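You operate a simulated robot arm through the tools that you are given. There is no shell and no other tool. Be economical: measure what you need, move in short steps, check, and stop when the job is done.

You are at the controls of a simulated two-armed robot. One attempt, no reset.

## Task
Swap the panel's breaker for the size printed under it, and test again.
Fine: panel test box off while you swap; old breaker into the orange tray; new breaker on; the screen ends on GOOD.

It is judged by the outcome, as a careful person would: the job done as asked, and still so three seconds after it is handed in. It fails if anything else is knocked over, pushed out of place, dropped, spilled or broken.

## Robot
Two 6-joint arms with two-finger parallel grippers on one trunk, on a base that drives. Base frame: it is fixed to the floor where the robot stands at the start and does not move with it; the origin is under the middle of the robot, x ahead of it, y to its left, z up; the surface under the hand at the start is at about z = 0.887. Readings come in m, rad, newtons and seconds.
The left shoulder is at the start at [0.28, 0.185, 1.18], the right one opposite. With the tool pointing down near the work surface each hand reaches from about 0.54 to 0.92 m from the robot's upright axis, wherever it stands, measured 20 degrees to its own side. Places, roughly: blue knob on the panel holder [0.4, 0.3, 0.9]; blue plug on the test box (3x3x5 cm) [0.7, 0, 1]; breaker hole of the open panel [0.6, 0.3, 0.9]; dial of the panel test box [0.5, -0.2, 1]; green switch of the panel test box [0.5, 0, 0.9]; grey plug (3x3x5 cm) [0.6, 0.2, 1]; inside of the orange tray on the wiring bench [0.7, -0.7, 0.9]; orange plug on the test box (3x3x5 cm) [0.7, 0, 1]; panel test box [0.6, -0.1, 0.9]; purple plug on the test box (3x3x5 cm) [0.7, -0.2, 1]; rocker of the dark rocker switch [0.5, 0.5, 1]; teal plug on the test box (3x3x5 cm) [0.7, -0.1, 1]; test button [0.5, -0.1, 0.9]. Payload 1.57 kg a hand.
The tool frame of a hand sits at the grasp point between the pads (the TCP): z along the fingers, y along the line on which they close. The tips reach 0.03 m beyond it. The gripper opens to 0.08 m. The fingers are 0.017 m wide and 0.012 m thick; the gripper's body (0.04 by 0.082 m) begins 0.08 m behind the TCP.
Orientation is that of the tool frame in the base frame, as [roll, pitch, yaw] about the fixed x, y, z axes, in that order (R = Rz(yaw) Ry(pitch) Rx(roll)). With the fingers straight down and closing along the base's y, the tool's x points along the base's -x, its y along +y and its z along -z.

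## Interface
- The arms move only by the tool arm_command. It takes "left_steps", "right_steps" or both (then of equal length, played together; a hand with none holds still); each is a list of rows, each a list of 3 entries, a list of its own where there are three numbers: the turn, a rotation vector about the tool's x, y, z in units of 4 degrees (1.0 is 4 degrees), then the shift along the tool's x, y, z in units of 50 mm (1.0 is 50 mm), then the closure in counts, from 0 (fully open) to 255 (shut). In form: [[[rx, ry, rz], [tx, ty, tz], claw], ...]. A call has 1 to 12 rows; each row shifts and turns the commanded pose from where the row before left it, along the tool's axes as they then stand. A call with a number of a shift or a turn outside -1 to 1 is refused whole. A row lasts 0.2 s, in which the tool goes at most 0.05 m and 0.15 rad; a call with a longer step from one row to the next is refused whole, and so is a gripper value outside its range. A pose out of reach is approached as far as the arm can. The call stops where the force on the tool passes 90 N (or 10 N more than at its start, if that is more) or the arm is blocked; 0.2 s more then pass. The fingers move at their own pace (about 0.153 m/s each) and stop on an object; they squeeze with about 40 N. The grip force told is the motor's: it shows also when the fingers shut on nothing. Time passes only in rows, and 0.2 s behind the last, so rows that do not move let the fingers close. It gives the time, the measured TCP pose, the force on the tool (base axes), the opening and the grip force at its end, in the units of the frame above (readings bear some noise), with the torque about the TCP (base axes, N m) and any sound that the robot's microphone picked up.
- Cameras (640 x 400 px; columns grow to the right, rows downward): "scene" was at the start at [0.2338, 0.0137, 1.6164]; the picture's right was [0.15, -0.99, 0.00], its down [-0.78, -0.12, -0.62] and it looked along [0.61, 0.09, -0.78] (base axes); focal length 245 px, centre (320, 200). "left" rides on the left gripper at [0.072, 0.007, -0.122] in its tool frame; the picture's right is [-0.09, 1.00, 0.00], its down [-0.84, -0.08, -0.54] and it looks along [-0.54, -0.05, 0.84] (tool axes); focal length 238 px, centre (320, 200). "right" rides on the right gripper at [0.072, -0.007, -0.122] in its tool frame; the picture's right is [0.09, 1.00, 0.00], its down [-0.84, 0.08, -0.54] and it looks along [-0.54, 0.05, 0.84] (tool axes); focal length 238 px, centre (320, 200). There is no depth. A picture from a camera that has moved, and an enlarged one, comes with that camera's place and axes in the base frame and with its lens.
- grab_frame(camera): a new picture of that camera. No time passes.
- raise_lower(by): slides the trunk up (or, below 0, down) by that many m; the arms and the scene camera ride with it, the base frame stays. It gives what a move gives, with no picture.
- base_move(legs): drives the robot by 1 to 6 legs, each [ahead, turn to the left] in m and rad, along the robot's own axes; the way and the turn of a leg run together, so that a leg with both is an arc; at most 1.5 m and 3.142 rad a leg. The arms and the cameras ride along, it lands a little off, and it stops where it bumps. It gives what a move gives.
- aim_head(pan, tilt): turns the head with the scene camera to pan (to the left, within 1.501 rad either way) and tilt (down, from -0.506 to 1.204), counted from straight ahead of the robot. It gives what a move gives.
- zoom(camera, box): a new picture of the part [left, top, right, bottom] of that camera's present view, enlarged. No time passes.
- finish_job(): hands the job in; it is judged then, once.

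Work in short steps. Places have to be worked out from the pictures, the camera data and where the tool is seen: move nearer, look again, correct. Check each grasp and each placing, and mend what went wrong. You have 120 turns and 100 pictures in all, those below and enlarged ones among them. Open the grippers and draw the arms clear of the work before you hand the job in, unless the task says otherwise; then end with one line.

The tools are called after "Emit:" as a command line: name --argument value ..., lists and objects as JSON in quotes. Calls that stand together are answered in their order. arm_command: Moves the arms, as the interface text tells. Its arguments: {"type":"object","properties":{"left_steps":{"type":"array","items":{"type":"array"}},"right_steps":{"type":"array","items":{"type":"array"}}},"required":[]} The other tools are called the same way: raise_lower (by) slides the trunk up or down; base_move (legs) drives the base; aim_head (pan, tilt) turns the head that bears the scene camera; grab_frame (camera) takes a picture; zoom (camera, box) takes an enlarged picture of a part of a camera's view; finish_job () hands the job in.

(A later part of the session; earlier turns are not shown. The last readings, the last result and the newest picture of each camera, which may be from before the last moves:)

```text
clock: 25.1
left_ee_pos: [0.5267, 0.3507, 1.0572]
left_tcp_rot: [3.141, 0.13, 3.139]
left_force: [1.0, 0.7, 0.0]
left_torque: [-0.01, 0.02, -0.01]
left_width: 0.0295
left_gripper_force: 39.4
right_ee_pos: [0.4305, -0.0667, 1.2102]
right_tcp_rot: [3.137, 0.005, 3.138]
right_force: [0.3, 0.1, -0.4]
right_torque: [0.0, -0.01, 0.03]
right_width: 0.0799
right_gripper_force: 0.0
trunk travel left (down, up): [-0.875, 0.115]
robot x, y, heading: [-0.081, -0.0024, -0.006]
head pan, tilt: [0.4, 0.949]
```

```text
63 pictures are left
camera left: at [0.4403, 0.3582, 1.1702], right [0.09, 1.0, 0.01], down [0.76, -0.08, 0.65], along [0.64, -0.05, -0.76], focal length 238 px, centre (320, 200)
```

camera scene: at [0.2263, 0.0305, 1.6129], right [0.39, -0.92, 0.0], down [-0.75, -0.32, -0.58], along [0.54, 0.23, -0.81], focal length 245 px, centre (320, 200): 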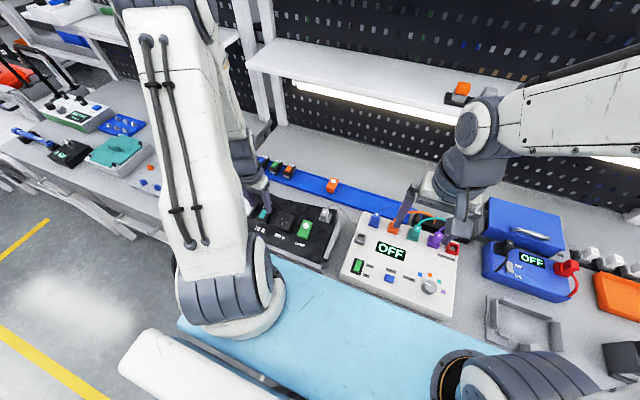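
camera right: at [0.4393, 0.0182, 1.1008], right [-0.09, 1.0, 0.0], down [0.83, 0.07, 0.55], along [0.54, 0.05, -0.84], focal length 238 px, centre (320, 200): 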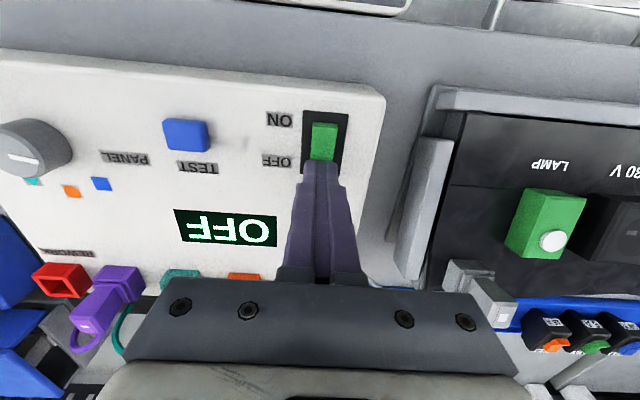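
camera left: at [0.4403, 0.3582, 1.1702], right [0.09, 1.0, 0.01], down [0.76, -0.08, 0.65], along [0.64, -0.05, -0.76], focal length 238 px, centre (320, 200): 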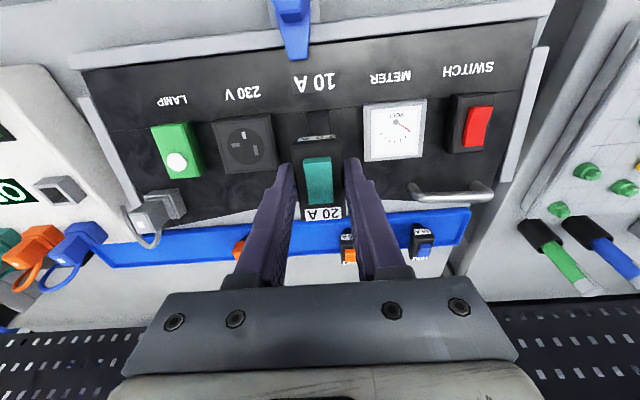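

The old breaker is out and held. I raise it and drive to the right: back a little, turn right, ahead, turn back.

Emit:
arm_command --left_steps '[[[0, 0, 0], [0, 0, -0.9], 255], [[0, 0.95, 0], [0, 0, -0.9], 255], [[0, 0.92, 0], [0, 0, -0.9], 255], [[0, 0, 0], [0, 0, -0.8], 255], [[0, 0, 0], [0, 0, 0], 255]]'

Emit:
base_move --legs '[[-0.1, 0], [0, -1.57], [0.6, 0]]'

Emit:
grab_frame --camera "left"

```text
clock: 26.3
left_ee_pos: [0.5117, 0.3515, 1.2304]
left_tcp_rot: [-3.141, 0.001, 3.139]
left_force: [0.1, 0.3, -1.3]
left_torque: [-0.03, 0.01, -0.01]
left_width: 0.0298
left_gripper_force: 39.4
right_ee_pos: [0.4303, -0.0665, 1.2092]
right_tcp_rot: [3.135, 0.005, 3.137]
right_force: [0.2, 0.1, -0.1]
right_torque: [-0.03, -0.02, -0.01]
right_width: 0.0797
right_gripper_force: 0.0
trunk travel left (down, up): [-0.875, 0.115]
robot x, y, heading: [-0.0789, -0.0016, 0.001]
head pan, tilt: [0.4, 0.949]
```

```text
clock: 34.2
left_ee_pos: [0.1777, -1.1946, 1.2308]
left_tcp_rot: [-3.141, -0.001, 1.573]
left_force: [0.1, -0.5, -1.0]
left_torque: [0.0, 0.06, 0.0]
left_width: 0.0296
left_gripper_force: 39.7
right_ee_pos: [-0.2399, -1.1158, 1.2103]
right_tcp_rot: [3.137, 0.006, 1.574]
right_force: [0.1, 0.7, 0.0]
right_torque: [0.02, 0.0, 0.02]
right_width: 0.08
right_gripper_force: 0.1
trunk travel left (down, up): [-0.875, 0.115]
robot x, y, heading: [-0.1749, -0.6043, -1.565]
head pan, tilt: [0.4, 0.949]
```

```text
62 pictures are left
camera left: at [0.1842, -1.1224, 1.354], right [1.0, -0.09, 0.0], down [-0.07, -0.84, 0.54], along [-0.05, -0.54, -0.84], focal length 238 px, centre (320, 200)
```

left: 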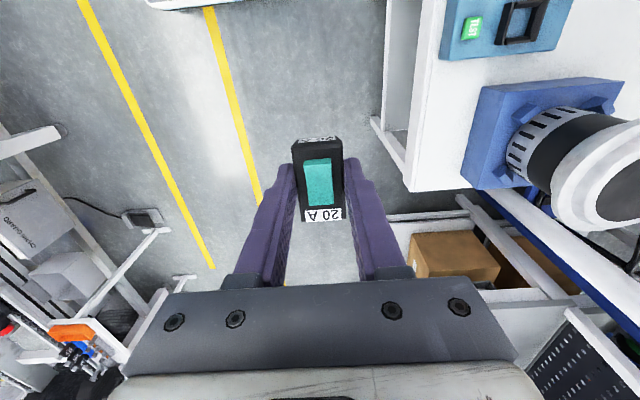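

Still held. I check the space in front with the scene camera before turning back.

Emit:
aim_head --pan 1.0 --tilt 0.8

Emit:
grab_frame --camera "scene"

```text
clock: 35.2
left_ee_pos: [0.1772, -1.1945, 1.2309]
left_tcp_rot: [-3.142, 0.0, 1.575]
left_force: [-0.1, 0.4, -0.4]
left_torque: [0.02, -0.01, 0.0]
left_width: 0.0298
left_gripper_force: 39.4
right_ee_pos: [-0.2397, -1.1169, 1.2103]
right_tcp_rot: [3.137, 0.006, 1.574]
right_force: [0.0, -1.0, -1.9]
right_torque: [-0.01, 0.0, 0.01]
right_width: 0.0797
right_gripper_force: 0.0
trunk travel left (down, up): [-0.875, 0.115]
robot x, y, heading: [-0.1798, -0.6045, -1.564]
head pan, tilt: [1.0, 0.799]
```

```text
61 pictures are left
camera scene: at [-0.1092, -0.8052, 1.6244], right [-0.54, -0.84, 0.0], down [-0.61, 0.38, -0.7], along [0.59, -0.37, -0.72], focal length 245 px, centre (320, 200)
```

scene: 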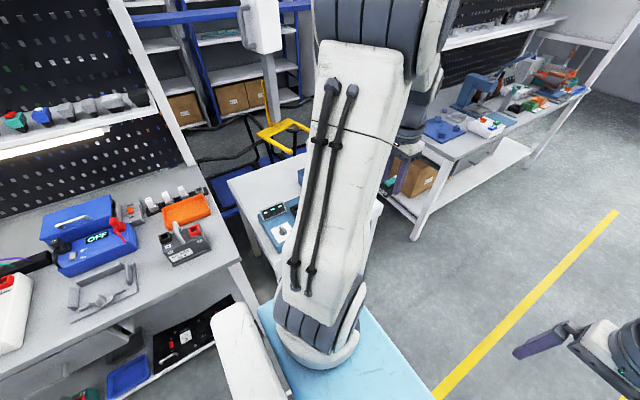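

The tray is on the same bench's right end at about (0.74, -0.70). I turn left so the tray is in front of the left hand.

Emit:
base_move --legs '[[0, 1.2]]'

Emit:
aim_head --pan 0.2 --tilt 0.85

Emit:
grab_frame --camera "scene"

Emit:
grab_frame --camera "left"

```text
clock: 38.6
left_ee_pos: [0.5014, -0.4857, 1.2313]
left_tcp_rot: [-3.141, -0.001, 2.777]
left_force: [-0.1, 0.0, -1.3]
left_torque: [-0.01, 0.01, -0.03]
left_width: 0.0299
left_gripper_force: 38.5
right_ee_pos: [0.278, -0.8458, 1.2093]
right_tcp_rot: [3.135, 0.005, 2.778]
right_force: [-0.4, 0.2, 0.5]
right_torque: [0.0, -0.03, 0.03]
right_width: 0.0798
right_gripper_force: 0.0
trunk travel left (down, up): [-0.875, 0.115]
robot x, y, heading: [-0.1785, -0.6061, -0.365]
head pan, tilt: [1.0, 0.799]
```

```text
clock: 39.8
left_ee_pos: [0.5021, -0.486, 1.2308]
left_tcp_rot: [3.141, -0.001, 2.776]
left_force: [0.1, 0.1, -0.4]
left_torque: [0.0, 0.0, 0.01]
left_width: 0.03
left_gripper_force: 39.2
right_ee_pos: [0.2778, -0.8457, 1.21]
right_tcp_rot: [3.135, 0.005, 2.778]
right_force: [-0.1, 0.1, 0.7]
right_torque: [-0.02, 0.0, -0.01]
right_width: 0.08
right_gripper_force: 0.0
trunk travel left (down, up): [-0.875, 0.115]
robot x, y, heading: [-0.1761, -0.6054, -0.363]
head pan, tilt: [0.201, 0.85]
```

```text
60 pictures are left
camera scene: at [0.0488, -0.6708, 1.6204], right [-0.16, -0.99, 0.0], down [-0.74, 0.12, -0.66], along [0.65, -0.1, -0.75], focal length 245 px, centre (320, 200)
```

scene: 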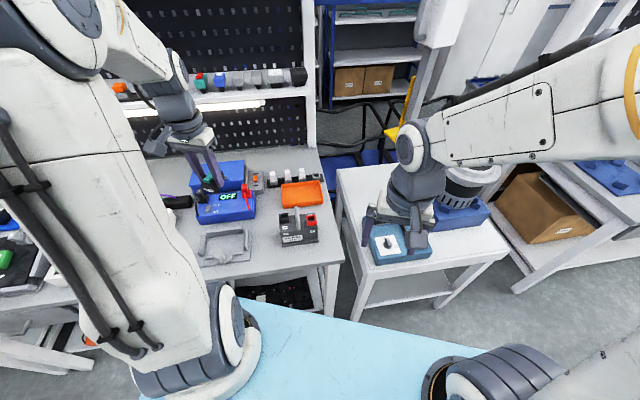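

```text
59 pictures are left
camera left: at [0.4375, -0.4532, 1.3539], right [0.44, 0.9, 0.0], down [0.75, -0.37, 0.54], along [0.49, -0.24, -0.84], focal length 238 px, centre (320, 200)
```

left: 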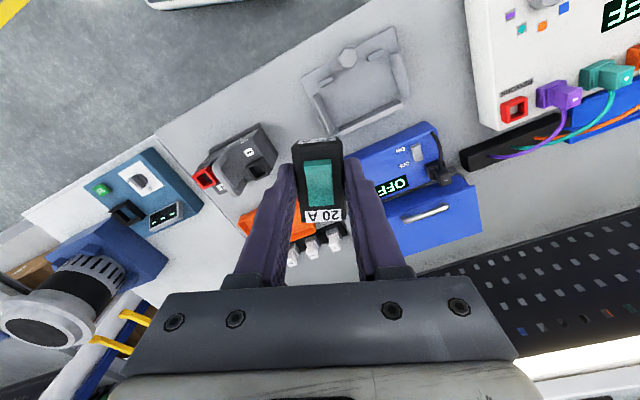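

The tray centre is ≈(0.707, -0.70); the shelf front edge is at x≈0.98, so there's clearance. I move the hand over the tray at height.

Emit:
arm_command --left_steps '[[[0, 0, 0], [-0.887, -0.425, 0], 255], [[0, 0, 0], [-0.887, -0.425, 0], 255], [[0, 0, 0], [-0.887, -0.425, 0], 255], [[0, 0, 0], [-0.887, -0.425, 0], 255], [[0, 0, 0], [-0.887, -0.425, 0], 255], [[0, 0, 0], [-0.887, -0.425, 0], 255], [[0, 0, 0], [0, 0, 0.8], 255], [[0, 0, 0], [0, 0, 0.8], 255], [[0, 0, 0], [0, 0, 0], 255]]'

Emit:
grab_frame --camera "left"

Emit:
zoom --camera "scene" --box '[220, 110, 380, 260]'

```text
clock: 41.8
left_ee_pos: [0.7046, -0.6997, 1.1502]
left_tcp_rot: [3.141, -0.001, 2.776]
left_force: [0.4, -0.4, -0.6]
left_torque: [0.02, -0.03, -0.01]
left_width: 0.0299
left_gripper_force: 39.0
right_ee_pos: [0.2785, -0.8468, 1.2098]
right_tcp_rot: [3.135, 0.008, 2.778]
right_force: [0.3, -1.0, 0.3]
right_torque: [0.0, 0.01, 0.03]
right_width: 0.08
right_gripper_force: 0.0
trunk travel left (down, up): [-0.875, 0.115]
robot x, y, heading: [-0.1784, -0.6064, -0.361]
head pan, tilt: [0.201, 0.85]
```

```text
58 pictures are left
camera left: at [0.6403, -0.6675, 1.274], right [0.44, 0.9, 0.0], down [0.75, -0.37, 0.54], along [0.49, -0.24, -0.84], focal length 238 px, centre (320, 200)
```

left: 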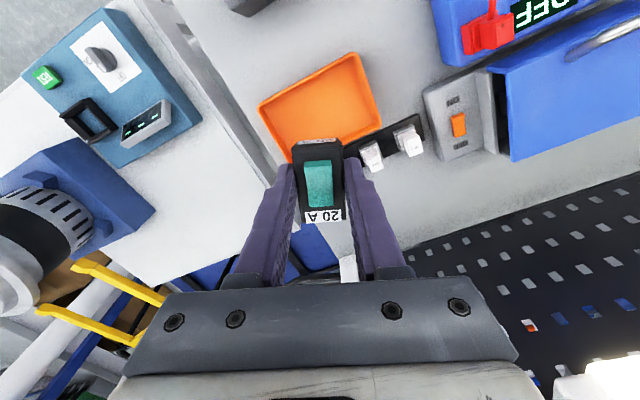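

```text
2.67 times, centred on (300, 185) of scene
camera zoom: at [0.049, -0.6709, 1.6203], right [-0.16, -0.99, 0.0], down [-0.74, 0.12, -0.66], along [0.65, -0.11, -0.75], focal length 654 px, centre (373, 240)
```

zoom: 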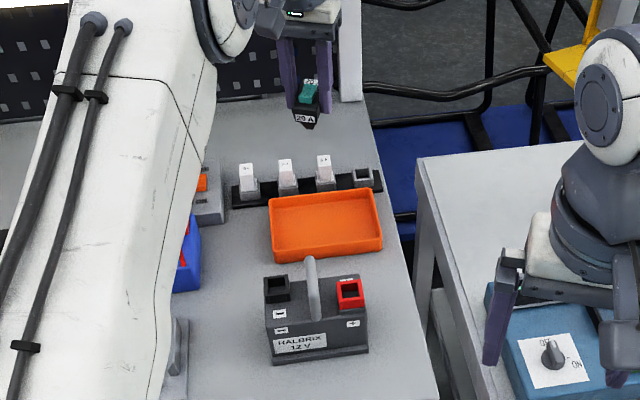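

I centre over the tray and lower.

Emit:
arm_command --left_steps '[[[0, 0, 0], [-0.08, 0.12, 0.8], 255], [[0, 0, 0], [0, 0, 0.9], 255], [[0, 0, 0], [0, 0, 0.9], 255], [[0, 0, 0], [0, 0, 0.9], 255], [[0, 0, 0], [0, 0, 0.3], 255], [[0, 0, 0], [0, 0, 0], 255]]'

Emit:
grab_frame --camera "left"

Emit:
zoom --camera "scene" --box '[250, 130, 350, 230]'

```text
clock: 43.1
left_ee_pos: [0.712, -0.6961, 0.9608]
left_tcp_rot: [-3.14, 0.001, 2.777]
left_force: [1.3, 0.3, -0.1]
left_torque: [0.0, 0.0, -0.04]
left_width: 0.0297
left_gripper_force: 38.9
right_ee_pos: [0.2773, -0.8467, 1.21]
right_tcp_rot: [3.135, 0.004, 2.78]
right_force: [0.4, -0.8, -0.8]
right_torque: [0.0, 0.03, 0.0]
right_width: 0.0801
right_gripper_force: 0.0
trunk travel left (down, up): [-0.875, 0.115]
robot x, y, heading: [-0.1717, -0.6052, -0.364]
head pan, tilt: [0.201, 0.85]
```

```text
56 pictures are left
camera left: at [0.6472, -0.663, 1.0839], right [0.44, 0.9, 0.0], down [0.75, -0.37, 0.54], along [0.49, -0.24, -0.84], focal length 238 px, centre (320, 200)
```

left: 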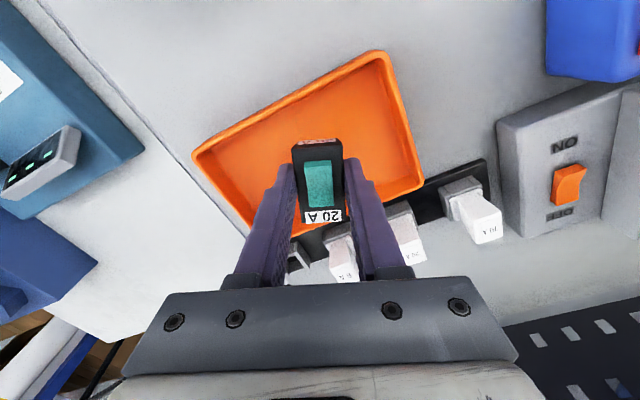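

```text
4.00 times, centred on (300, 180) of scene
camera zoom: at [0.0487, -0.6709, 1.6204], right [-0.16, -0.99, 0.0], down [-0.74, 0.12, -0.66], along [0.65, -0.11, -0.75], focal length 981 px, centre (400, 280)
```

zoom: 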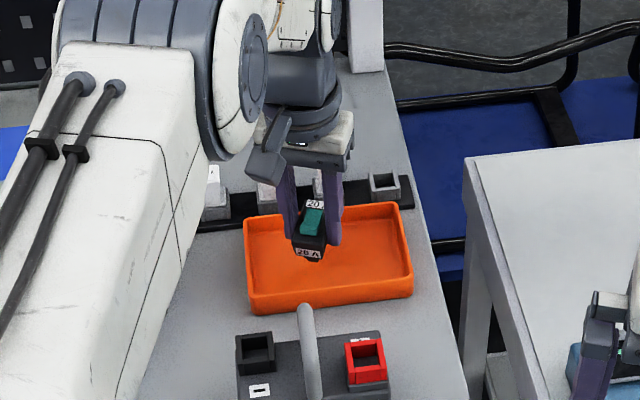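

I shift 1 cm nearer to me and lower until contact with the tray floor.

Emit:
arm_command --left_steps '[[[0, 0, 0], [0.2, 0, 0], 255], [[0, 0, 0], [0, 0, 0.2], 255], [[0, 0, 0], [0, 0, 0.1], 255], [[0, 0, 0], [0, 0, 0.1], 255], [[0, 0, 0], [0, 0, 0], 255]]'

Emit:
zoom --camera "scene" --box '[260, 150, 340, 210]'

```text
clock: 44.4
left_ee_pos: [0.7013, -0.6932, 0.9416]
left_tcp_rot: [3.141, 0.001, 2.776]
left_force: [-0.5, 0.3, 4.3]
left_torque: [0.01, 0.13, -0.03]
left_width: 0.0298
left_gripper_force: 39.3
right_ee_pos: [0.2784, -0.8465, 1.2103]
right_tcp_rot: [3.135, 0.005, 2.778]
right_force: [0.2, 0.6, 0.4]
right_torque: [0.0, -0.01, 0.03]
right_width: 0.0802
right_gripper_force: 0.1
trunk travel left (down, up): [-0.875, 0.115]
robot x, y, heading: [-0.1769, -0.6063, -0.368]
head pan, tilt: [0.201, 0.85]
```

```text
6.67 times, centred on (300, 180) of scene
camera zoom: at [0.0484, -0.6708, 1.6205], right [-0.16, -0.99, 0.0], down [-0.74, 0.12, -0.66], along [0.65, -0.11, -0.75], focal length 1635 px, centre (453, 333)
```

zoom: 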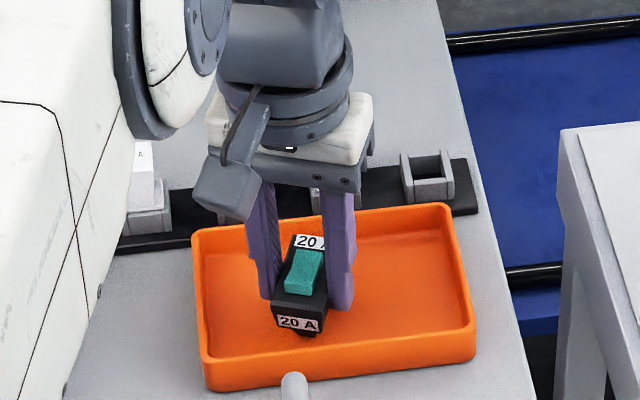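

Touching the tray floor (4 N). I open and lift away.

Emit:
arm_command --left_steps '[[[0, 0, 0], [0, 0, 0], 150], [[0, 0, 0], [0, 0, 0], 90], [[0, 0, 0], [0, 0, -0.5], 60], [[0, 0, 0], [0, 0, -0.9], 60], [[0, 0, 0], [0, 0, -0.9], 60], [[0, 0, 0], [0, 0, -0.9], 60], [[0, 0, 0], [0, 0, -0.9], 60], [[0, 0, 0], [0, 0, -0.9], 60], [[0, 0, 0], [0.9, 0, -0.3], 60], [[0, 0, 0], [0.9, 0, 0], 60]]'

Emit:
zoom --camera "scene" --box '[220, 130, 380, 250]'

```text
clock: 46.5
left_ee_pos: [0.6172, -0.6602, 1.2061]
left_tcp_rot: [3.141, 0.002, 2.778]
left_force: [-0.2, -0.8, -1.3]
left_torque: [0.0, 0.0, 0.0]
left_width: 0.0613
left_gripper_force: 0.0
right_ee_pos: [0.2784, -0.8462, 1.2102]
right_tcp_rot: [3.136, 0.005, 2.777]
right_force: [-0.6, -0.1, -0.4]
right_torque: [-0.01, 0.02, -0.01]
right_width: 0.0803
right_gripper_force: 0.1
trunk travel left (down, up): [-0.875, 0.115]
robot x, y, heading: [-0.1792, -0.6088, -0.36]
head pan, tilt: [0.201, 0.85]
```

```text
3.33 times, centred on (300, 190) of scene
camera zoom: at [0.0485, -0.6709, 1.6204], right [-0.16, -0.99, 0.0], down [-0.74, 0.12, -0.66], along [0.65, -0.11, -0.75], focal length 817 px, centre (387, 233)
```

zoom: 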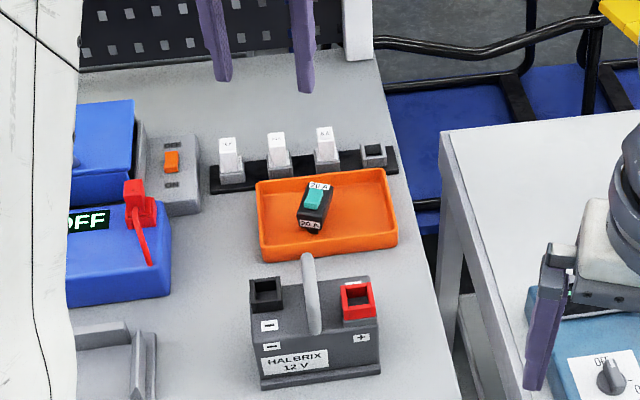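

The old breaker lies in the tray. I drive back to face the panel again.

Emit:
base_move --legs '[[0, 1.93], [0.607, 0], [0, -1.57], [0.17, 0]]'

Emit:
aim_head --pan 0.45 --tilt 0.9

Emit:
grab_frame --camera "scene"

```text
clock: 59.5
left_ee_pos: [0.7636, 0.2203, 1.2057]
left_tcp_rot: [-3.14, 0.0, 3.128]
left_force: [-0.3, -0.3, 0.6]
left_torque: [0.02, 0.02, 0.03]
left_width: 0.0612
left_gripper_force: 0.0
right_ee_pos: [0.5099, -0.0723, 1.2095]
right_tcp_rot: [3.137, 0.007, 3.131]
right_force: [-0.1, -0.7, -0.8]
right_torque: [0.05, -0.03, -0.01]
right_width: 0.0802
right_gripper_force: 0.1
trunk travel left (down, up): [-0.875, 0.115]
robot x, y, heading: [-0.0015, -0.0001, -0.007]
head pan, tilt: [0.201, 0.85]
```

```text
clock: 60.2
left_ee_pos: [0.7634, 0.2213, 1.2068]
left_tcp_rot: [3.141, -0.001, 3.13]
left_force: [-0.3, 0.7, 0.0]
left_torque: [-0.01, 0.01, 0.0]
left_width: 0.0613
left_gripper_force: 0.0
right_ee_pos: [0.51, -0.0716, 1.2098]
right_tcp_rot: [3.136, 0.006, 3.132]
right_force: [-0.6, 0.0, 0.4]
right_torque: [-0.02, -0.03, -0.01]
right_width: 0.08
right_gripper_force: 0.1
trunk travel left (down, up): [-0.875, 0.115]
robot x, y, heading: [0.0009, -0.0034, -0.009]
head pan, tilt: [0.45, 0.901]
```

```text
52 pictures are left
camera scene: at [0.2261, 0.0322, 1.6165], right [0.43, -0.9, 0.0], down [-0.71, -0.34, -0.62], along [0.56, 0.27, -0.78], focal length 245 px, centre (320, 200)
```

scene: 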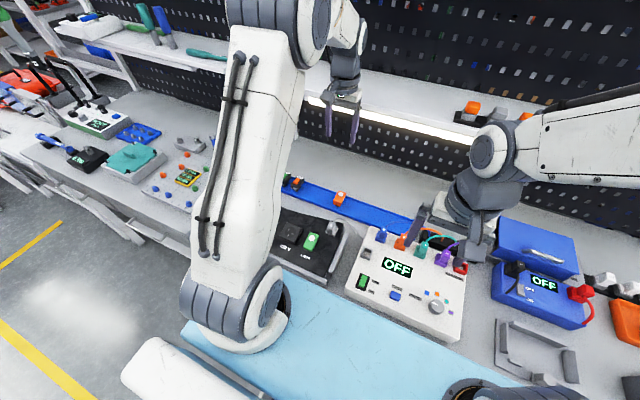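

I move the left hand over to the spares to locate the 10 A.

Emit:
arm_command --left_steps '[[[0, 0, 0], [0.21, 0.83, 0.35], 60], [[0, 0, 0], [0.21, 0.83, 0.35], 60], [[0, 0, 0], [0.21, 0.83, 0.35], 60], [[0, 0, 0], [0.21, 0.83, 0.35], 60], [[0, 0, 0], [0.21, 0.83, 0.35], 60], [[0, 0, 0], [0.21, 0.83, 0.35], 60], [[0, 0, 0], [0, 0, 0], 60]]'

Emit:
grab_frame --camera "left"

```text
clock: 61.8
left_ee_pos: [0.7046, 0.4709, 1.099]
left_tcp_rot: [3.141, 0.0, 3.13]
left_force: [-0.7, 0.6, -0.5]
left_torque: [-0.01, 0.0, 0.04]
left_width: 0.0611
left_gripper_force: 0.0
right_ee_pos: [0.5095, -0.0706, 1.2098]
right_tcp_rot: [3.14, 0.006, 3.132]
right_force: [0.0, -0.4, -0.2]
right_torque: [-0.03, 0.01, -0.01]
right_width: 0.08
right_gripper_force: 0.1
trunk travel left (down, up): [-0.875, 0.115]
robot x, y, heading: [0.002, -0.0023, -0.007]
head pan, tilt: [0.45, 0.901]
```

```text
51 pictures are left
camera left: at [0.6322, 0.4794, 1.2234], right [0.1, 0.99, 0.0], down [0.84, -0.09, 0.54], along [0.54, -0.06, -0.84], focal length 238 px, centre (320, 200)
```

left: 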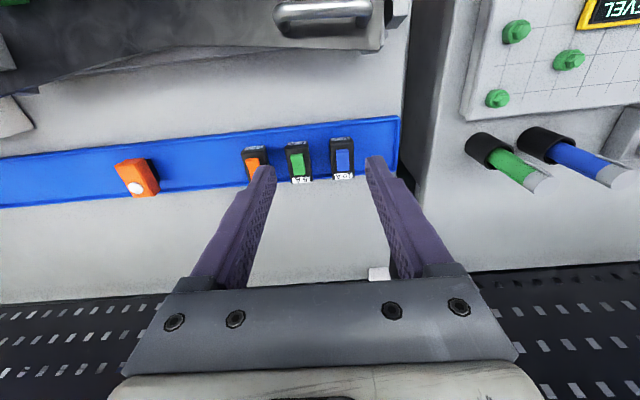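

The 10 A is at about (0.760, 0.497), top z≈0.937. I position above it and check.

Emit:
arm_command --left_steps '[[[0, 0, -0.17], [-0.7, 0.3, 0], 106], [[0, 0, 0], [-0.41, 0.21, 0.6], 106], [[0, 0, 0], [0, 0, 0.9], 106], [[0, 0, 0], [0, 0, 0.4], 106], [[0, 0, 0], [0, 0, 0], 106]]'

Emit:
grab_frame --camera "left"

Emit:
zoom --camera "scene" --box '[240, 110, 360, 210]'

```text
clock: 63.0
left_ee_pos: [0.76, 0.4957, 1.0064]
left_tcp_rot: [-3.14, 0.0, -3.14]
left_force: [-0.3, 0.1, 0.1]
left_torque: [-0.01, -0.02, 0.02]
left_width: 0.0468
left_gripper_force: 0.0
right_ee_pos: [0.5101, -0.0716, 1.209]
right_tcp_rot: [3.136, 0.004, 3.133]
right_force: [-0.5, -0.7, -0.9]
right_torque: [-0.01, 0.0, 0.01]
right_width: 0.0799
right_gripper_force: 0.1
trunk travel left (down, up): [-0.875, 0.115]
robot x, y, heading: [-0.001, 0.0008, -0.007]
head pan, tilt: [0.45, 0.901]
```

```text
50 pictures are left
camera left: at [0.6886, 0.503, 1.1294], right [0.09, 1.0, 0.0], down [0.84, -0.08, 0.54], along [0.54, -0.05, -0.84], focal length 238 px, centre (320, 200)
```

left: 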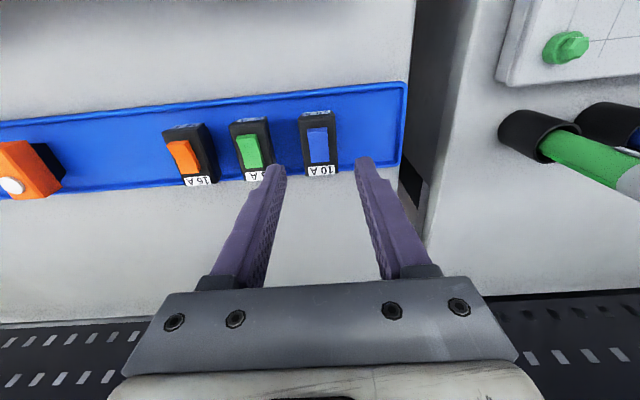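

```text
4.00 times, centred on (300, 160) of scene
camera zoom: at [0.226, 0.0323, 1.6165], right [0.43, -0.9, 0.0], down [-0.71, -0.34, -0.62], along [0.56, 0.27, -0.78], focal length 981 px, centre (400, 360)
```

zoom: 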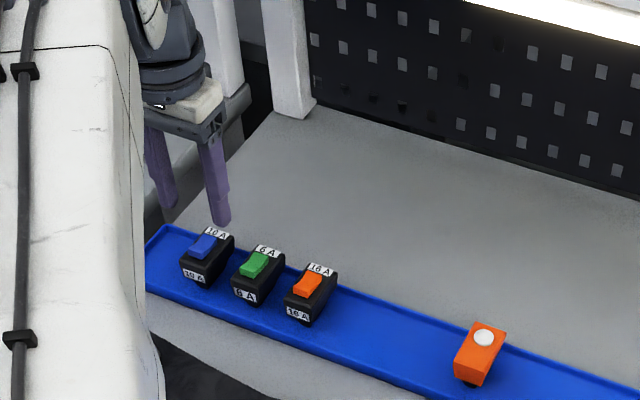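

Good. I descend and grip with a small correction.

Emit:
arm_command --left_steps '[[[0, 0, 0], [-0.04, -0.03, 0.5], 106], [[0, 0, 0], [0, 0, 0.5], 106], [[0, 0, 0], [0, 0, 0.24], 106], [[0, 0, 0], [0, 0, 0], 106]]'

Emit:
grab_frame --camera "left"

```text
clock: 64.0
left_ee_pos: [0.7615, 0.4947, 0.9433]
left_tcp_rot: [-3.141, 0.002, -3.14]
left_force: [-0.2, -0.2, 0.6]
left_torque: [-0.01, -0.01, 0.02]
left_width: 0.0465
left_gripper_force: 0.0
right_ee_pos: [0.5095, -0.0708, 1.2097]
right_tcp_rot: [3.135, 0.005, 3.131]
right_force: [0.0, -0.2, -0.1]
right_torque: [0.02, -0.01, 0.03]
right_width: 0.08
right_gripper_force: 0.1
trunk travel left (down, up): [-0.875, 0.115]
robot x, y, heading: [-0.0009, -0.0001, -0.006]
head pan, tilt: [0.45, 0.901]
```

```text
48 pictures are left
camera left: at [0.69, 0.5017, 1.0665], right [0.09, 1.0, 0.0], down [0.84, -0.08, 0.54], along [0.54, -0.05, -0.84], focal length 238 px, centre (320, 200)
```

left: 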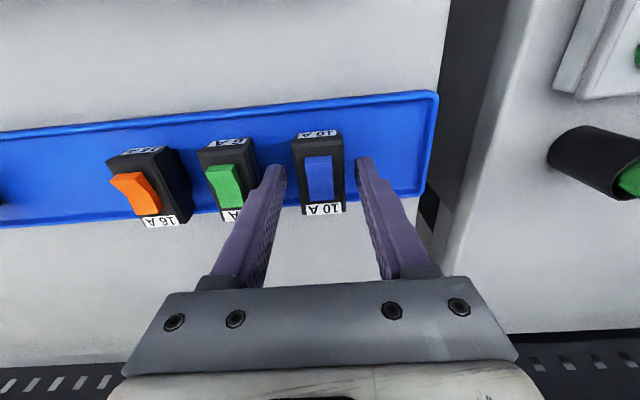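

The match with the old grip is close. I close and lift.

Emit:
arm_command --left_steps '[[[0, 0, 0], [0, 0, 0], 255], [[0, 0, 0], [0, 0, 0], 255], [[0, 0, 0], [0, 0, 0], 255], [[0, 0, 0], [0, 0, -0.3], 255], [[0, 0, 0], [0, 0, -0.8], 255], [[0, 0, 0], [0, 0, -0.9], 255], [[0, 0, 0], [0, 0, -0.9], 255]]'

Emit:
grab_frame --camera "left"

```text
clock: 65.6
left_ee_pos: [0.7591, 0.4928, 1.0899]
left_tcp_rot: [-3.141, 0.0, -3.141]
left_force: [-0.1, -0.9, -0.8]
left_torque: [0.04, 0.01, -0.01]
left_width: 0.0297
left_gripper_force: 39.7
right_ee_pos: [0.5094, -0.072, 1.2102]
right_tcp_rot: [3.137, 0.005, 3.13]
right_force: [0.2, -0.2, -0.4]
right_torque: [-0.01, 0.0, -0.01]
right_width: 0.0802
right_gripper_force: 0.1
trunk travel left (down, up): [-0.875, 0.115]
robot x, y, heading: [-0.0036, -0.0022, -0.011]
head pan, tilt: [0.45, 0.901]
```

```text
47 pictures are left
camera left: at [0.6886, 0.5018, 1.2124], right [0.09, 1.0, 0.0], down [0.84, -0.08, 0.54], along [0.54, -0.05, -0.84], focal length 238 px, centre (320, 200)
```

left: 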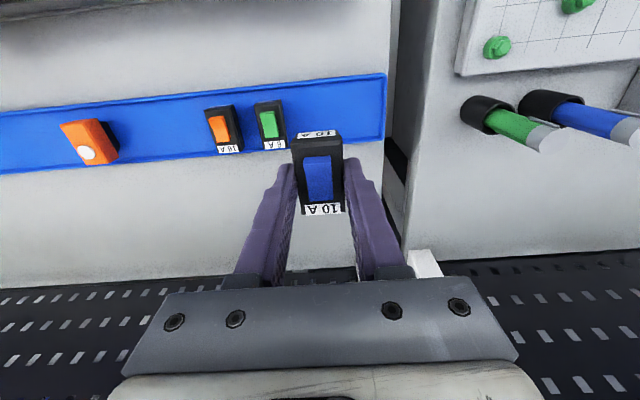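

Holding the 10 A breaker. I raise slightly, back the base 8 cm, then bring it above the panel hole with the same tilt.

Emit:
arm_command --left_steps '[[[0, 0, 0], [0, 0, -0.6], 255], [[0, 0, 0], [0, 0, -0.3], 255]]'

Emit:
base_move --legs '[[-0.08, 0.007]]'

```text
clock: 66.2
left_ee_pos: [0.7603, 0.4952, 1.1343]
left_tcp_rot: [3.141, -0.001, -3.141]
left_force: [0.0, -0.5, -0.2]
left_torque: [-0.02, 0.0, 0.01]
left_width: 0.03
left_gripper_force: 39.7
right_ee_pos: [0.5091, -0.071, 1.2087]
right_tcp_rot: [3.136, 0.006, 3.131]
right_force: [-0.6, 0.1, 0.1]
right_torque: [-0.01, -0.02, -0.03]
right_width: 0.0801
right_gripper_force: 0.0
trunk travel left (down, up): [-0.875, 0.115]
robot x, y, heading: [-0.0003, -0.0031, -0.008]
head pan, tilt: [0.45, 0.901]
```

```text
clock: 67.3
left_ee_pos: [0.6769, 0.5004, 1.1331]
left_tcp_rot: [3.141, 0.0, -3.134]
left_force: [0.6, 0.2, 0.0]
left_torque: [-0.01, 0.02, 0.02]
left_width: 0.0296
left_gripper_force: 38.8
right_ee_pos: [0.429, -0.0679, 1.2093]
right_tcp_rot: [3.135, 0.004, 3.137]
right_force: [0.0, -0.9, -0.7]
right_torque: [-0.01, 0.03, 0.01]
right_width: 0.08
right_gripper_force: 0.1
trunk travel left (down, up): [-0.875, 0.115]
robot x, y, heading: [-0.0856, -0.0003, 0.003]
head pan, tilt: [0.45, 0.901]
```

Emit:
arm_command --left_steps '[[[0, 0, 0.14], [0.59, -0.6, 0], 255], [[0, 0, 0], [0.59, -0.6, 0], 255], [[0, 0, 0], [0.59, -0.6, 0], 255], [[0, 0, 0], [0.59, -0.6, 0], 255], [[0, 0, 0], [0.57, -0.61, 0], 255], [[0, -0.95, 0], [0, 0, 0.7], 255], [[0, -0.93, 0], [0, 0, 0.7], 255], [[0, 0, 0], [0, 0, 0], 255]]'

Emit:
grab_frame --camera "left"

Emit:
zoom --camera "scene" --box '[230, 170, 360, 280]'

```text
clock: 69.1
left_ee_pos: [0.5326, 0.3484, 1.0629]
left_tcp_rot: [3.141, 0.133, 3.137]
left_force: [-0.3, 0.5, -0.6]
left_torque: [0.02, 0.01, -0.01]
left_width: 0.0299
left_gripper_force: 38.8
right_ee_pos: [0.4289, -0.0685, 1.2085]
right_tcp_rot: [3.135, 0.006, 3.137]
right_force: [0.1, -0.5, 0.3]
right_torque: [0.0, 0.04, -0.07]
right_width: 0.0799
right_gripper_force: 0.1
trunk travel left (down, up): [-0.875, 0.115]
robot x, y, heading: [-0.0828, -0.001, -0.002]
head pan, tilt: [0.45, 0.901]
```

```text
46 pictures are left
camera left: at [0.4451, 0.3567, 1.1759], right [0.09, 1.0, 0.01], down [0.76, -0.08, 0.65], along [0.65, -0.05, -0.76], focal length 238 px, centre (320, 200)
```

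left: 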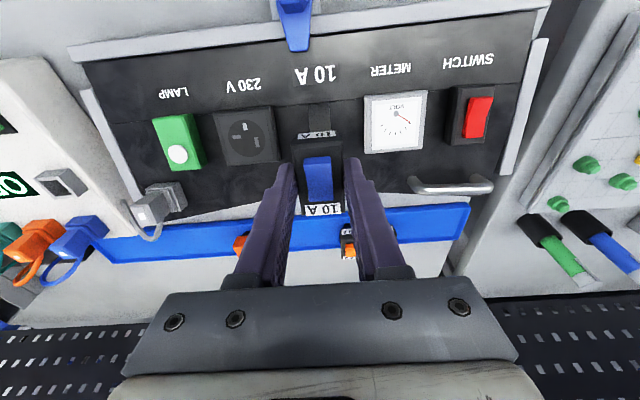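

```text
3.64 times, centred on (295, 225) of scene
camera zoom: at [0.1452, 0.0341, 1.6165], right [0.43, -0.9, 0.0], down [-0.71, -0.34, -0.62], along [0.56, 0.27, -0.78], focal length 892 px, centre (411, 109)
```

zoom: 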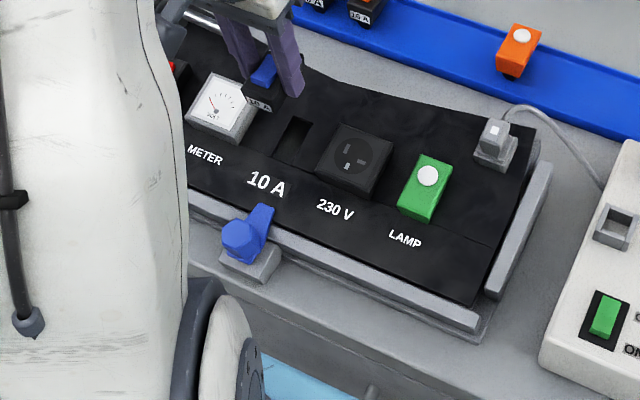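

The hole is visible at about (0.547, 0.351, 0.94). I apply a small correction onto the extraction line and descend partway.

Emit:
arm_command --left_steps '[[[0, 0, 0], [0.07, 0.03, 0], 255], [[0, 0, 0], [0, 0, 0.6], 255], [[0, 0, 0], [0, 0, 0.6], 255], [[0, 0, 0], [0, 0, 0], 255]]'

Emit:
zoom --camera "left" --box '[240, 60, 400, 220]'

Emit:
zoom --camera "scene" --box '[270, 170, 340, 230]'

```text
clock: 70.1
left_ee_pos: [0.5364, 0.3516, 1.0027]
left_tcp_rot: [-3.141, 0.129, 3.138]
left_force: [0.6, -0.3, -0.4]
left_torque: [0.03, 0.06, -0.01]
left_width: 0.0298
left_gripper_force: 38.7
right_ee_pos: [0.4299, -0.0675, 1.2099]
right_tcp_rot: [3.136, 0.006, 3.137]
right_force: [1.0, -0.4, 0.4]
right_torque: [-0.02, 0.03, -0.01]
right_width: 0.0799
right_gripper_force: 0.1
trunk travel left (down, up): [-0.875, 0.115]
robot x, y, heading: [-0.0817, -0.0023, -0.003]
head pan, tilt: [0.45, 0.901]
```

```text
2.50 times, centred on (320, 140) of left
camera zoom: at [0.4493, 0.3584, 1.1152], right [0.09, 1.0, 0.01], down [0.76, -0.08, 0.65], along [0.65, -0.05, -0.76], focal length 596 px, centre (320, 350)
```

zoom: 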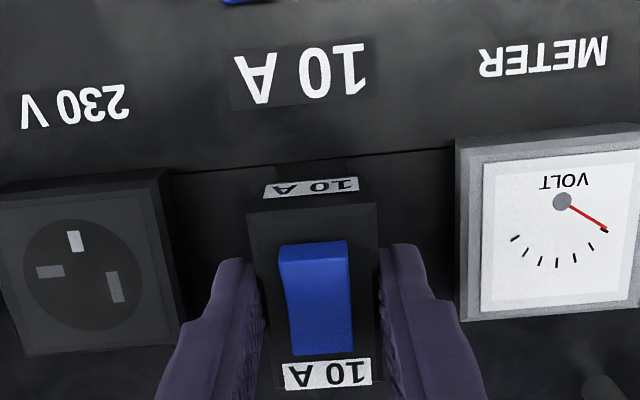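

```text
6.67 times, centred on (305, 200) of scene
camera zoom: at [0.1453, 0.0341, 1.6164], right [0.43, -0.9, 0.0], down [-0.71, -0.34, -0.62], along [0.56, 0.27, -0.78], focal length 1635 px, centre (420, 200)
```

zoom: 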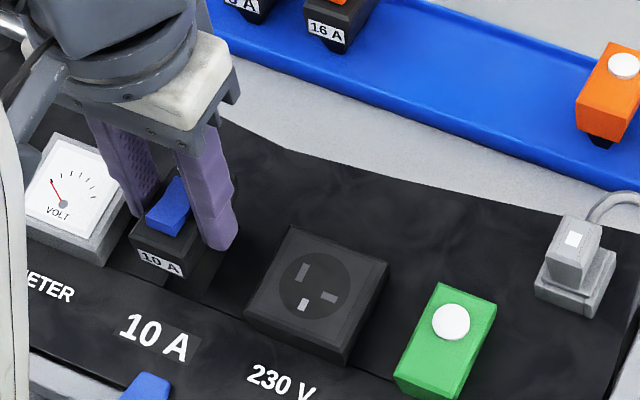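

On line. I continue down to just where the stem should enter, watching force.

Emit:
arm_command --left_steps '[[[0, 0, 0], [0, -0.02, 0.2], 255], [[0, 0, 0], [0, 0, 0.12], 255], [[0, 0, 0], [0, 0, 0.08], 255], [[0, 0, 0], [0, 0, 0], 255]]'

Emit:
zoom --camera "left" --box '[240, 60, 400, 220]'

```text
clock: 71.1
left_ee_pos: [0.5389, 0.3506, 0.983]
left_tcp_rot: [3.141, 0.133, 3.138]
left_force: [-0.2, -0.1, -0.6]
left_torque: [0.01, -0.03, 0.01]
left_width: 0.0301
left_gripper_force: 39.5
right_ee_pos: [0.4293, -0.0677, 1.2105]
right_tcp_rot: [3.136, 0.005, 3.138]
right_force: [-0.4, 0.7, 0.8]
right_torque: [-0.01, 0.04, -0.01]
right_width: 0.0802
right_gripper_force: 0.1
trunk travel left (down, up): [-0.875, 0.115]
robot x, y, heading: [-0.0809, 0.0001, 0.001]
head pan, tilt: [0.45, 0.901]
```

```text
2.50 times, centred on (320, 140) of left
camera zoom: at [0.4524, 0.3577, 1.096], right [0.09, 1.0, 0.01], down [0.76, -0.08, 0.65], along [0.65, -0.05, -0.76], focal length 596 px, centre (320, 350)
```

zoom: 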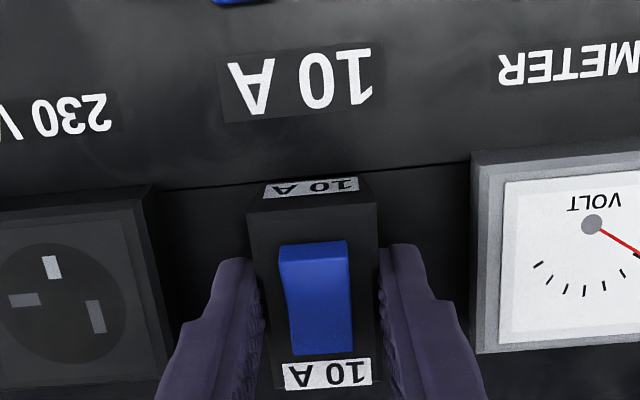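

No resistance. I push on gently to seating depth.

Emit:
arm_command --left_steps '[[[0, 0, 0], [0, 0, 0.06], 255], [[0, 0, 0], [0, 0, 0.06], 255], [[0, 0, 0], [0, 0, 0.06], 255], [[0, 0, 0], [0, 0, 0.06], 255]]'

Emit:
zoom --camera "left" --box '[240, 60, 400, 220]'

```text
clock: 72.1
left_ee_pos: [0.54, 0.3498, 0.9737]
left_tcp_rot: [3.141, 0.134, 3.139]
left_force: [-11.0, 0.1, 28.2]
left_torque: [-0.04, -0.61, 0.01]
left_width: 0.0299
left_gripper_force: 39.4
right_ee_pos: [0.4288, -0.0677, 1.2107]
right_tcp_rot: [3.137, 0.007, 3.138]
right_force: [0.4, 0.2, 0.3]
right_torque: [0.01, 0.01, -0.04]
right_width: 0.08
right_gripper_force: 0.0
trunk travel left (down, up): [-0.875, 0.115]
robot x, y, heading: [-0.0797, -0.0035, -0.003]
head pan, tilt: [0.45, 0.901]
```

```text
2.50 times, centred on (320, 140) of left
camera zoom: at [0.4527, 0.3578, 1.0863], right [0.09, 1.0, 0.01], down [0.76, -0.08, 0.65], along [0.65, -0.05, -0.76], focal length 596 px, centre (320, 350)
```

zoom: 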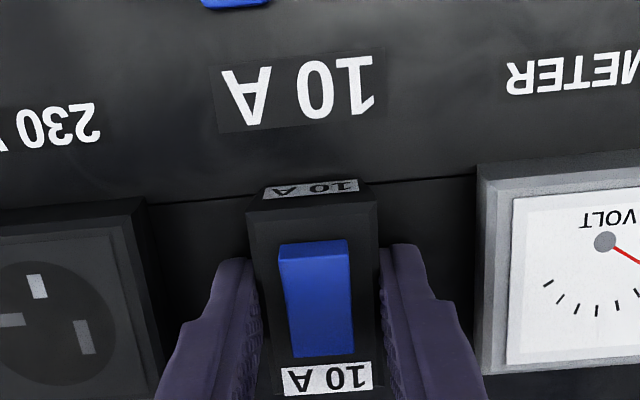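

About 30 N of resistance with only millimetres left. I push a bit further to seat it.

Emit:
arm_command --left_steps '[[[0, 0, 0], [0, 0, 0.05], 255], [[0, 0, 0], [0, 0, 0.04], 255], [[0, 0, 0], [0, 0, 0.04], 255], [[0, 0, 0], [0, 0, 0], 255]]'

Emit:
zoom --camera "left" --box '[240, 60, 400, 220]'

Emit:
zoom --camera "scene" --box '[270, 170, 340, 230]'

```text
clock: 73.1
left_ee_pos: [0.5404, 0.3492, 0.969]
left_tcp_rot: [3.139, 0.136, 3.137]
left_force: [-21.0, -4.3, 64.0]
left_torque: [-0.22, 0.06, 0.11]
left_width: 0.0301
left_gripper_force: 39.3
right_ee_pos: [0.426, -0.0692, 1.2107]
right_tcp_rot: [3.136, 0.009, 3.138]
right_force: [1.4, 0.6, -0.4]
right_torque: [0.05, 0.03, -0.01]
right_width: 0.0803
right_gripper_force: 0.0
trunk travel left (down, up): [-0.875, 0.115]
robot x, y, heading: [-0.0822, 0.0001, -0.005]
head pan, tilt: [0.45, 0.901]
```

```text
2.50 times, centred on (320, 140) of left
camera zoom: at [0.4529, 0.357, 1.0812], right [0.09, 1.0, 0.01], down [0.76, -0.08, 0.65], along [0.65, -0.05, -0.76], focal length 596 px, centre (320, 350)
```

zoom: 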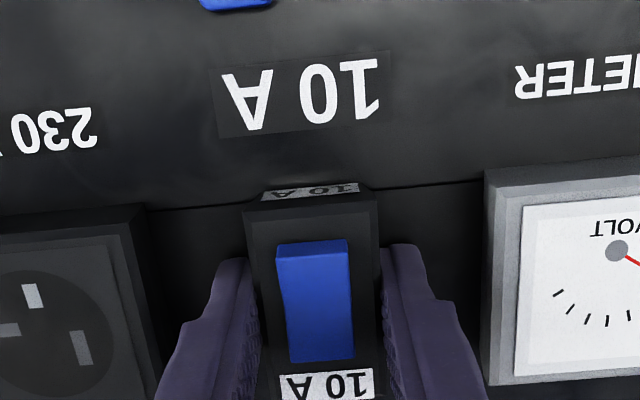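

```text
6.67 times, centred on (305, 200) of scene
camera zoom: at [0.1412, 0.0323, 1.6175], right [0.44, -0.9, 0.0], down [-0.7, -0.34, -0.62], along [0.56, 0.27, -0.78], focal length 1635 px, centre (420, 200)
```

zoom: 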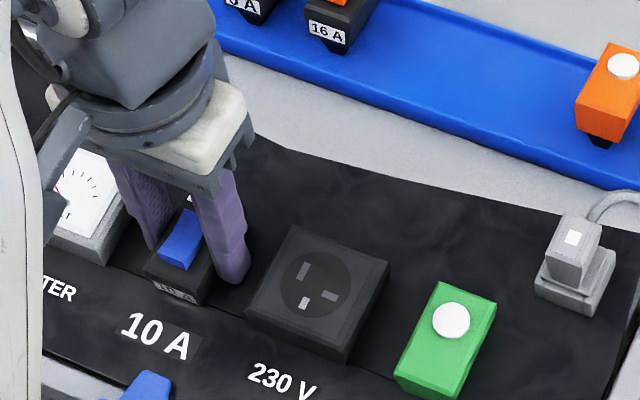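

It's now sunk like the old one was. I release, lift and inspect.

Emit:
arm_command --left_steps '[[[0, 0, 0], [0, 0, -0.03], 255], [[0, 0, 0], [0, 0, 0], 106], [[0, 0, 0], [0, 0, 0], 106], [[0, 0, 0], [0, 0, -0.6], 106], [[0, 0, 0], [0, 0, -0.9], 106], [[0, 0, 0], [0, 0, 0], 106]]'

Emit:
zoom --camera "left" --box '[220, 60, 440, 220]'

Emit:
zoom --camera "scene" --box '[270, 170, 340, 230]'

```text
clock: 74.5
left_ee_pos: [0.5322, 0.3495, 1.0407]
left_tcp_rot: [3.14, 0.132, 3.137]
left_force: [0.4, 0.4, 0.9]
left_torque: [0.0, -0.01, -0.03]
left_width: 0.0466
left_gripper_force: 0.1
right_ee_pos: [0.4299, -0.0682, 1.2093]
right_tcp_rot: [3.137, 0.006, 3.137]
right_force: [-0.1, -0.9, 0.6]
right_torque: [0.02, 0.02, 0.02]
right_width: 0.0801
right_gripper_force: 0.0
trunk travel left (down, up): [-0.875, 0.115]
robot x, y, heading: [-0.0807, -0.0027, -0.002]
head pan, tilt: [0.45, 0.901]
```

```text
2.50 times, centred on (330, 140) of left
camera zoom: at [0.4443, 0.3577, 1.1544], right [0.09, 1.0, 0.01], down [0.76, -0.08, 0.65], along [0.64, -0.05, -0.76], focal length 596 px, centre (295, 350)
```

zoom: 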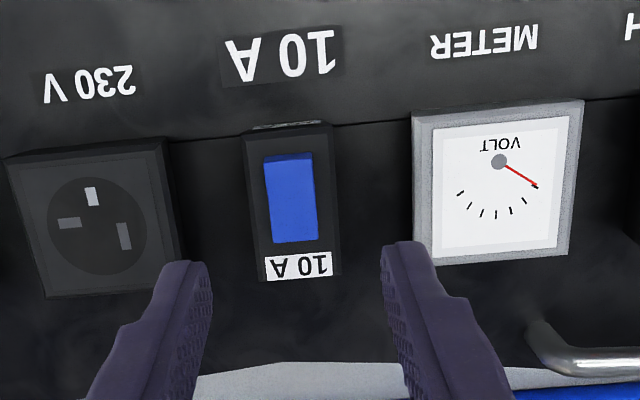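

```text
6.67 times, centred on (305, 200) of scene
camera zoom: at [0.1449, 0.0339, 1.6164], right [0.43, -0.9, 0.0], down [-0.71, -0.34, -0.62], along [0.56, 0.27, -0.78], focal length 1635 px, centre (420, 200)
```

zoom: 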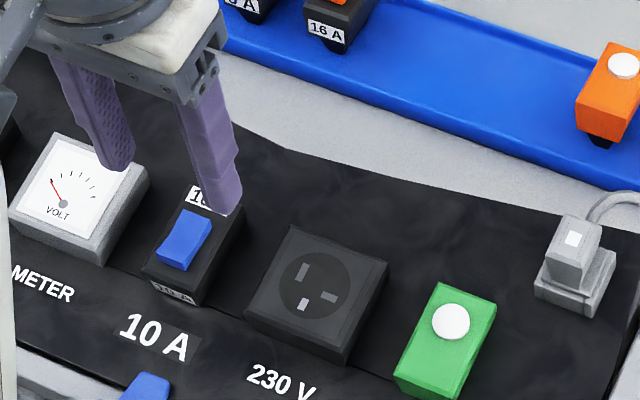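

The 10 A breaker looks seated. I raise the left hand and take the right hand over the ON end (near end) of the green rocker.

Emit:
arm_command --left_steps '[[[0, 0, 0], [0, 0, -0.9], 106], [[0, 0, 0], [0, 0, -0.9], 106], [[0, 0, 0], [0, 0, -0.9], 0], [[0, 0, 0], [0, 0, 0], 0], [[0, 0, 0], [0, 0, 0], 0], [[0, 0, 0], [0, 0, 0], 0], [[0, 0, 0], [0, 0, 0], 0]]' --right_steps '[[[0, 0, 0], [-0.57, 0.8, 0], 255], [[0, 0, 0], [-0.57, 0.8, 0], 255], [[0, 0, 0], [0, 0.3, 0.8], 255], [[0, 0, 0], [0, 0, 0.9], 255], [[0, 0, 0], [0, 0, 0.9], 255], [[0, 0, 0], [0, 0, 0.9], 255], [[0, 0, 0], [0, 0, 0], 255]]'

Emit:
grab_frame --camera "right"

```text
clock: 76.1
left_ee_pos: [0.5147, 0.3508, 1.1742]
left_tcp_rot: [3.142, 0.131, 3.138]
left_force: [0.3, -0.1, -0.5]
left_torque: [0.0, -0.01, -0.01]
left_width: 0.08
left_gripper_force: 0.1
right_ee_pos: [0.4867, 0.0261, 1.0354]
right_tcp_rot: [3.137, 0.007, 3.139]
right_force: [0.0, 0.3, -0.7]
right_torque: [-0.01, 0.04, 0.0]
right_width: 0.0003
right_gripper_force: 21.1
trunk travel left (down, up): [-0.875, 0.115]
robot x, y, heading: [-0.0839, -0.0012, -0.004]
head pan, tilt: [0.45, 0.901]
```

```text
36 pictures are left
camera right: at [0.4147, 0.0187, 1.1565], right [-0.09, 1.0, 0.0], down [0.83, 0.07, 0.55], along [0.54, 0.05, -0.84], focal length 238 px, centre (320, 200)
```

right: 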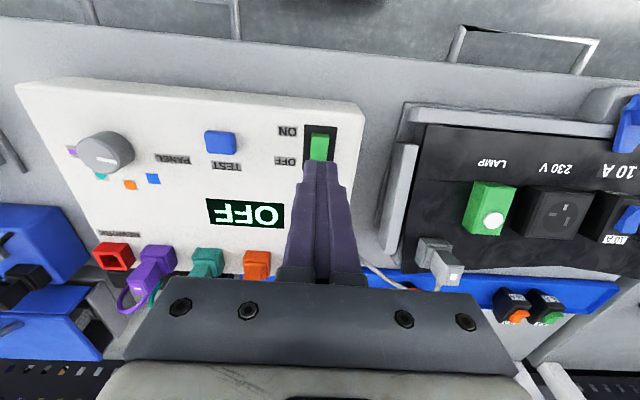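

Over the near end. I press.

Emit:
arm_command --right_steps '[[[0, 0, 0], [0.03, 0, 0.5], 255], [[0, 0, 0], [0, 0, 0.4], 255], [[0, 0, 0], [0, 0, 0.15], 255], [[0, 0, 0], [0, 0, 0.1], 255], [[0, 0, 0], [0, 0, 0.08], 255]]'

Emit:
grab_frame --camera "right"

```text
clock: 77.3
left_ee_pos: [0.5115, 0.3499, 1.1782]
left_tcp_rot: [3.141, 0.134, 3.139]
left_force: [0.8, 0.0, 0.0]
left_torque: [0.0, -0.01, 0.01]
left_width: 0.08
left_gripper_force: 0.0
right_ee_pos: [0.4853, 0.027, 0.9794]
right_tcp_rot: [3.135, 0.01, 3.138]
right_force: [-11.0, -12.1, 81.2]
right_torque: [-0.45, -0.33, 0.28]
right_width: 0.0
right_gripper_force: 20.7
trunk travel left (down, up): [-0.875, 0.115]
robot x, y, heading: [-0.0824, -0.0012, 0.001]
head pan, tilt: [0.45, 0.901]
```

```text
35 pictures are left
camera right: at [0.4128, 0.0195, 1.1005], right [-0.09, 1.0, 0.01], down [0.83, 0.07, 0.55], along [0.55, 0.05, -0.83], focal length 238 px, centre (320, 200)
```

right: 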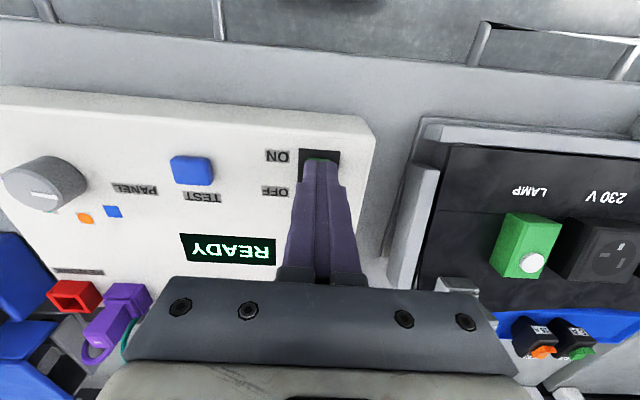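

READY. I lift, shift to the blue TEST button at (0.497, -0.065) and approach it.

Emit:
arm_command --right_steps '[[[0, 0, 0], [0, 0, -0.5], 255], [[0, 0, 0], [0, 0, -0.5], 255], [[0, 0, 0], [-0.1, -0.9, 0], 255], [[0, 0, 0], [-0.12, -0.94, 0], 255], [[0, 0, 0], [0, 0, 0], 255]]'

Emit:
grab_frame --camera "right"

```text
clock: 78.5
left_ee_pos: [0.515, 0.3501, 1.1753]
left_tcp_rot: [-3.141, 0.131, 3.137]
left_force: [-0.2, 0.4, 0.4]
left_torque: [-0.01, 0.0, -0.01]
left_width: 0.0802
left_gripper_force: 0.1
right_ee_pos: [0.4966, -0.0636, 1.0226]
right_tcp_rot: [3.136, 0.005, 3.137]
right_force: [0.5, -0.4, -0.4]
right_torque: [0.01, 0.0, 0.0]
right_width: 0.0
right_gripper_force: 21.1
trunk travel left (down, up): [-0.875, 0.115]
robot x, y, heading: [-0.081, 0.003, 0.002]
head pan, tilt: [0.45, 0.901]
```

```text
34 pictures are left
camera right: at [0.4246, -0.0725, 1.1449], right [-0.09, 1.0, 0.0], down [0.83, 0.07, 0.55], along [0.54, 0.05, -0.84], focal length 238 px, centre (320, 200)
```

right: 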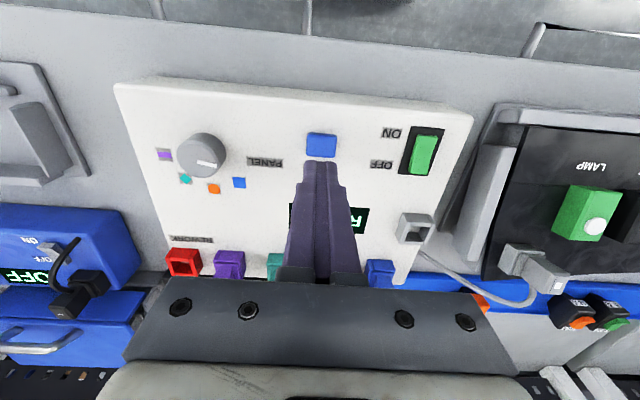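

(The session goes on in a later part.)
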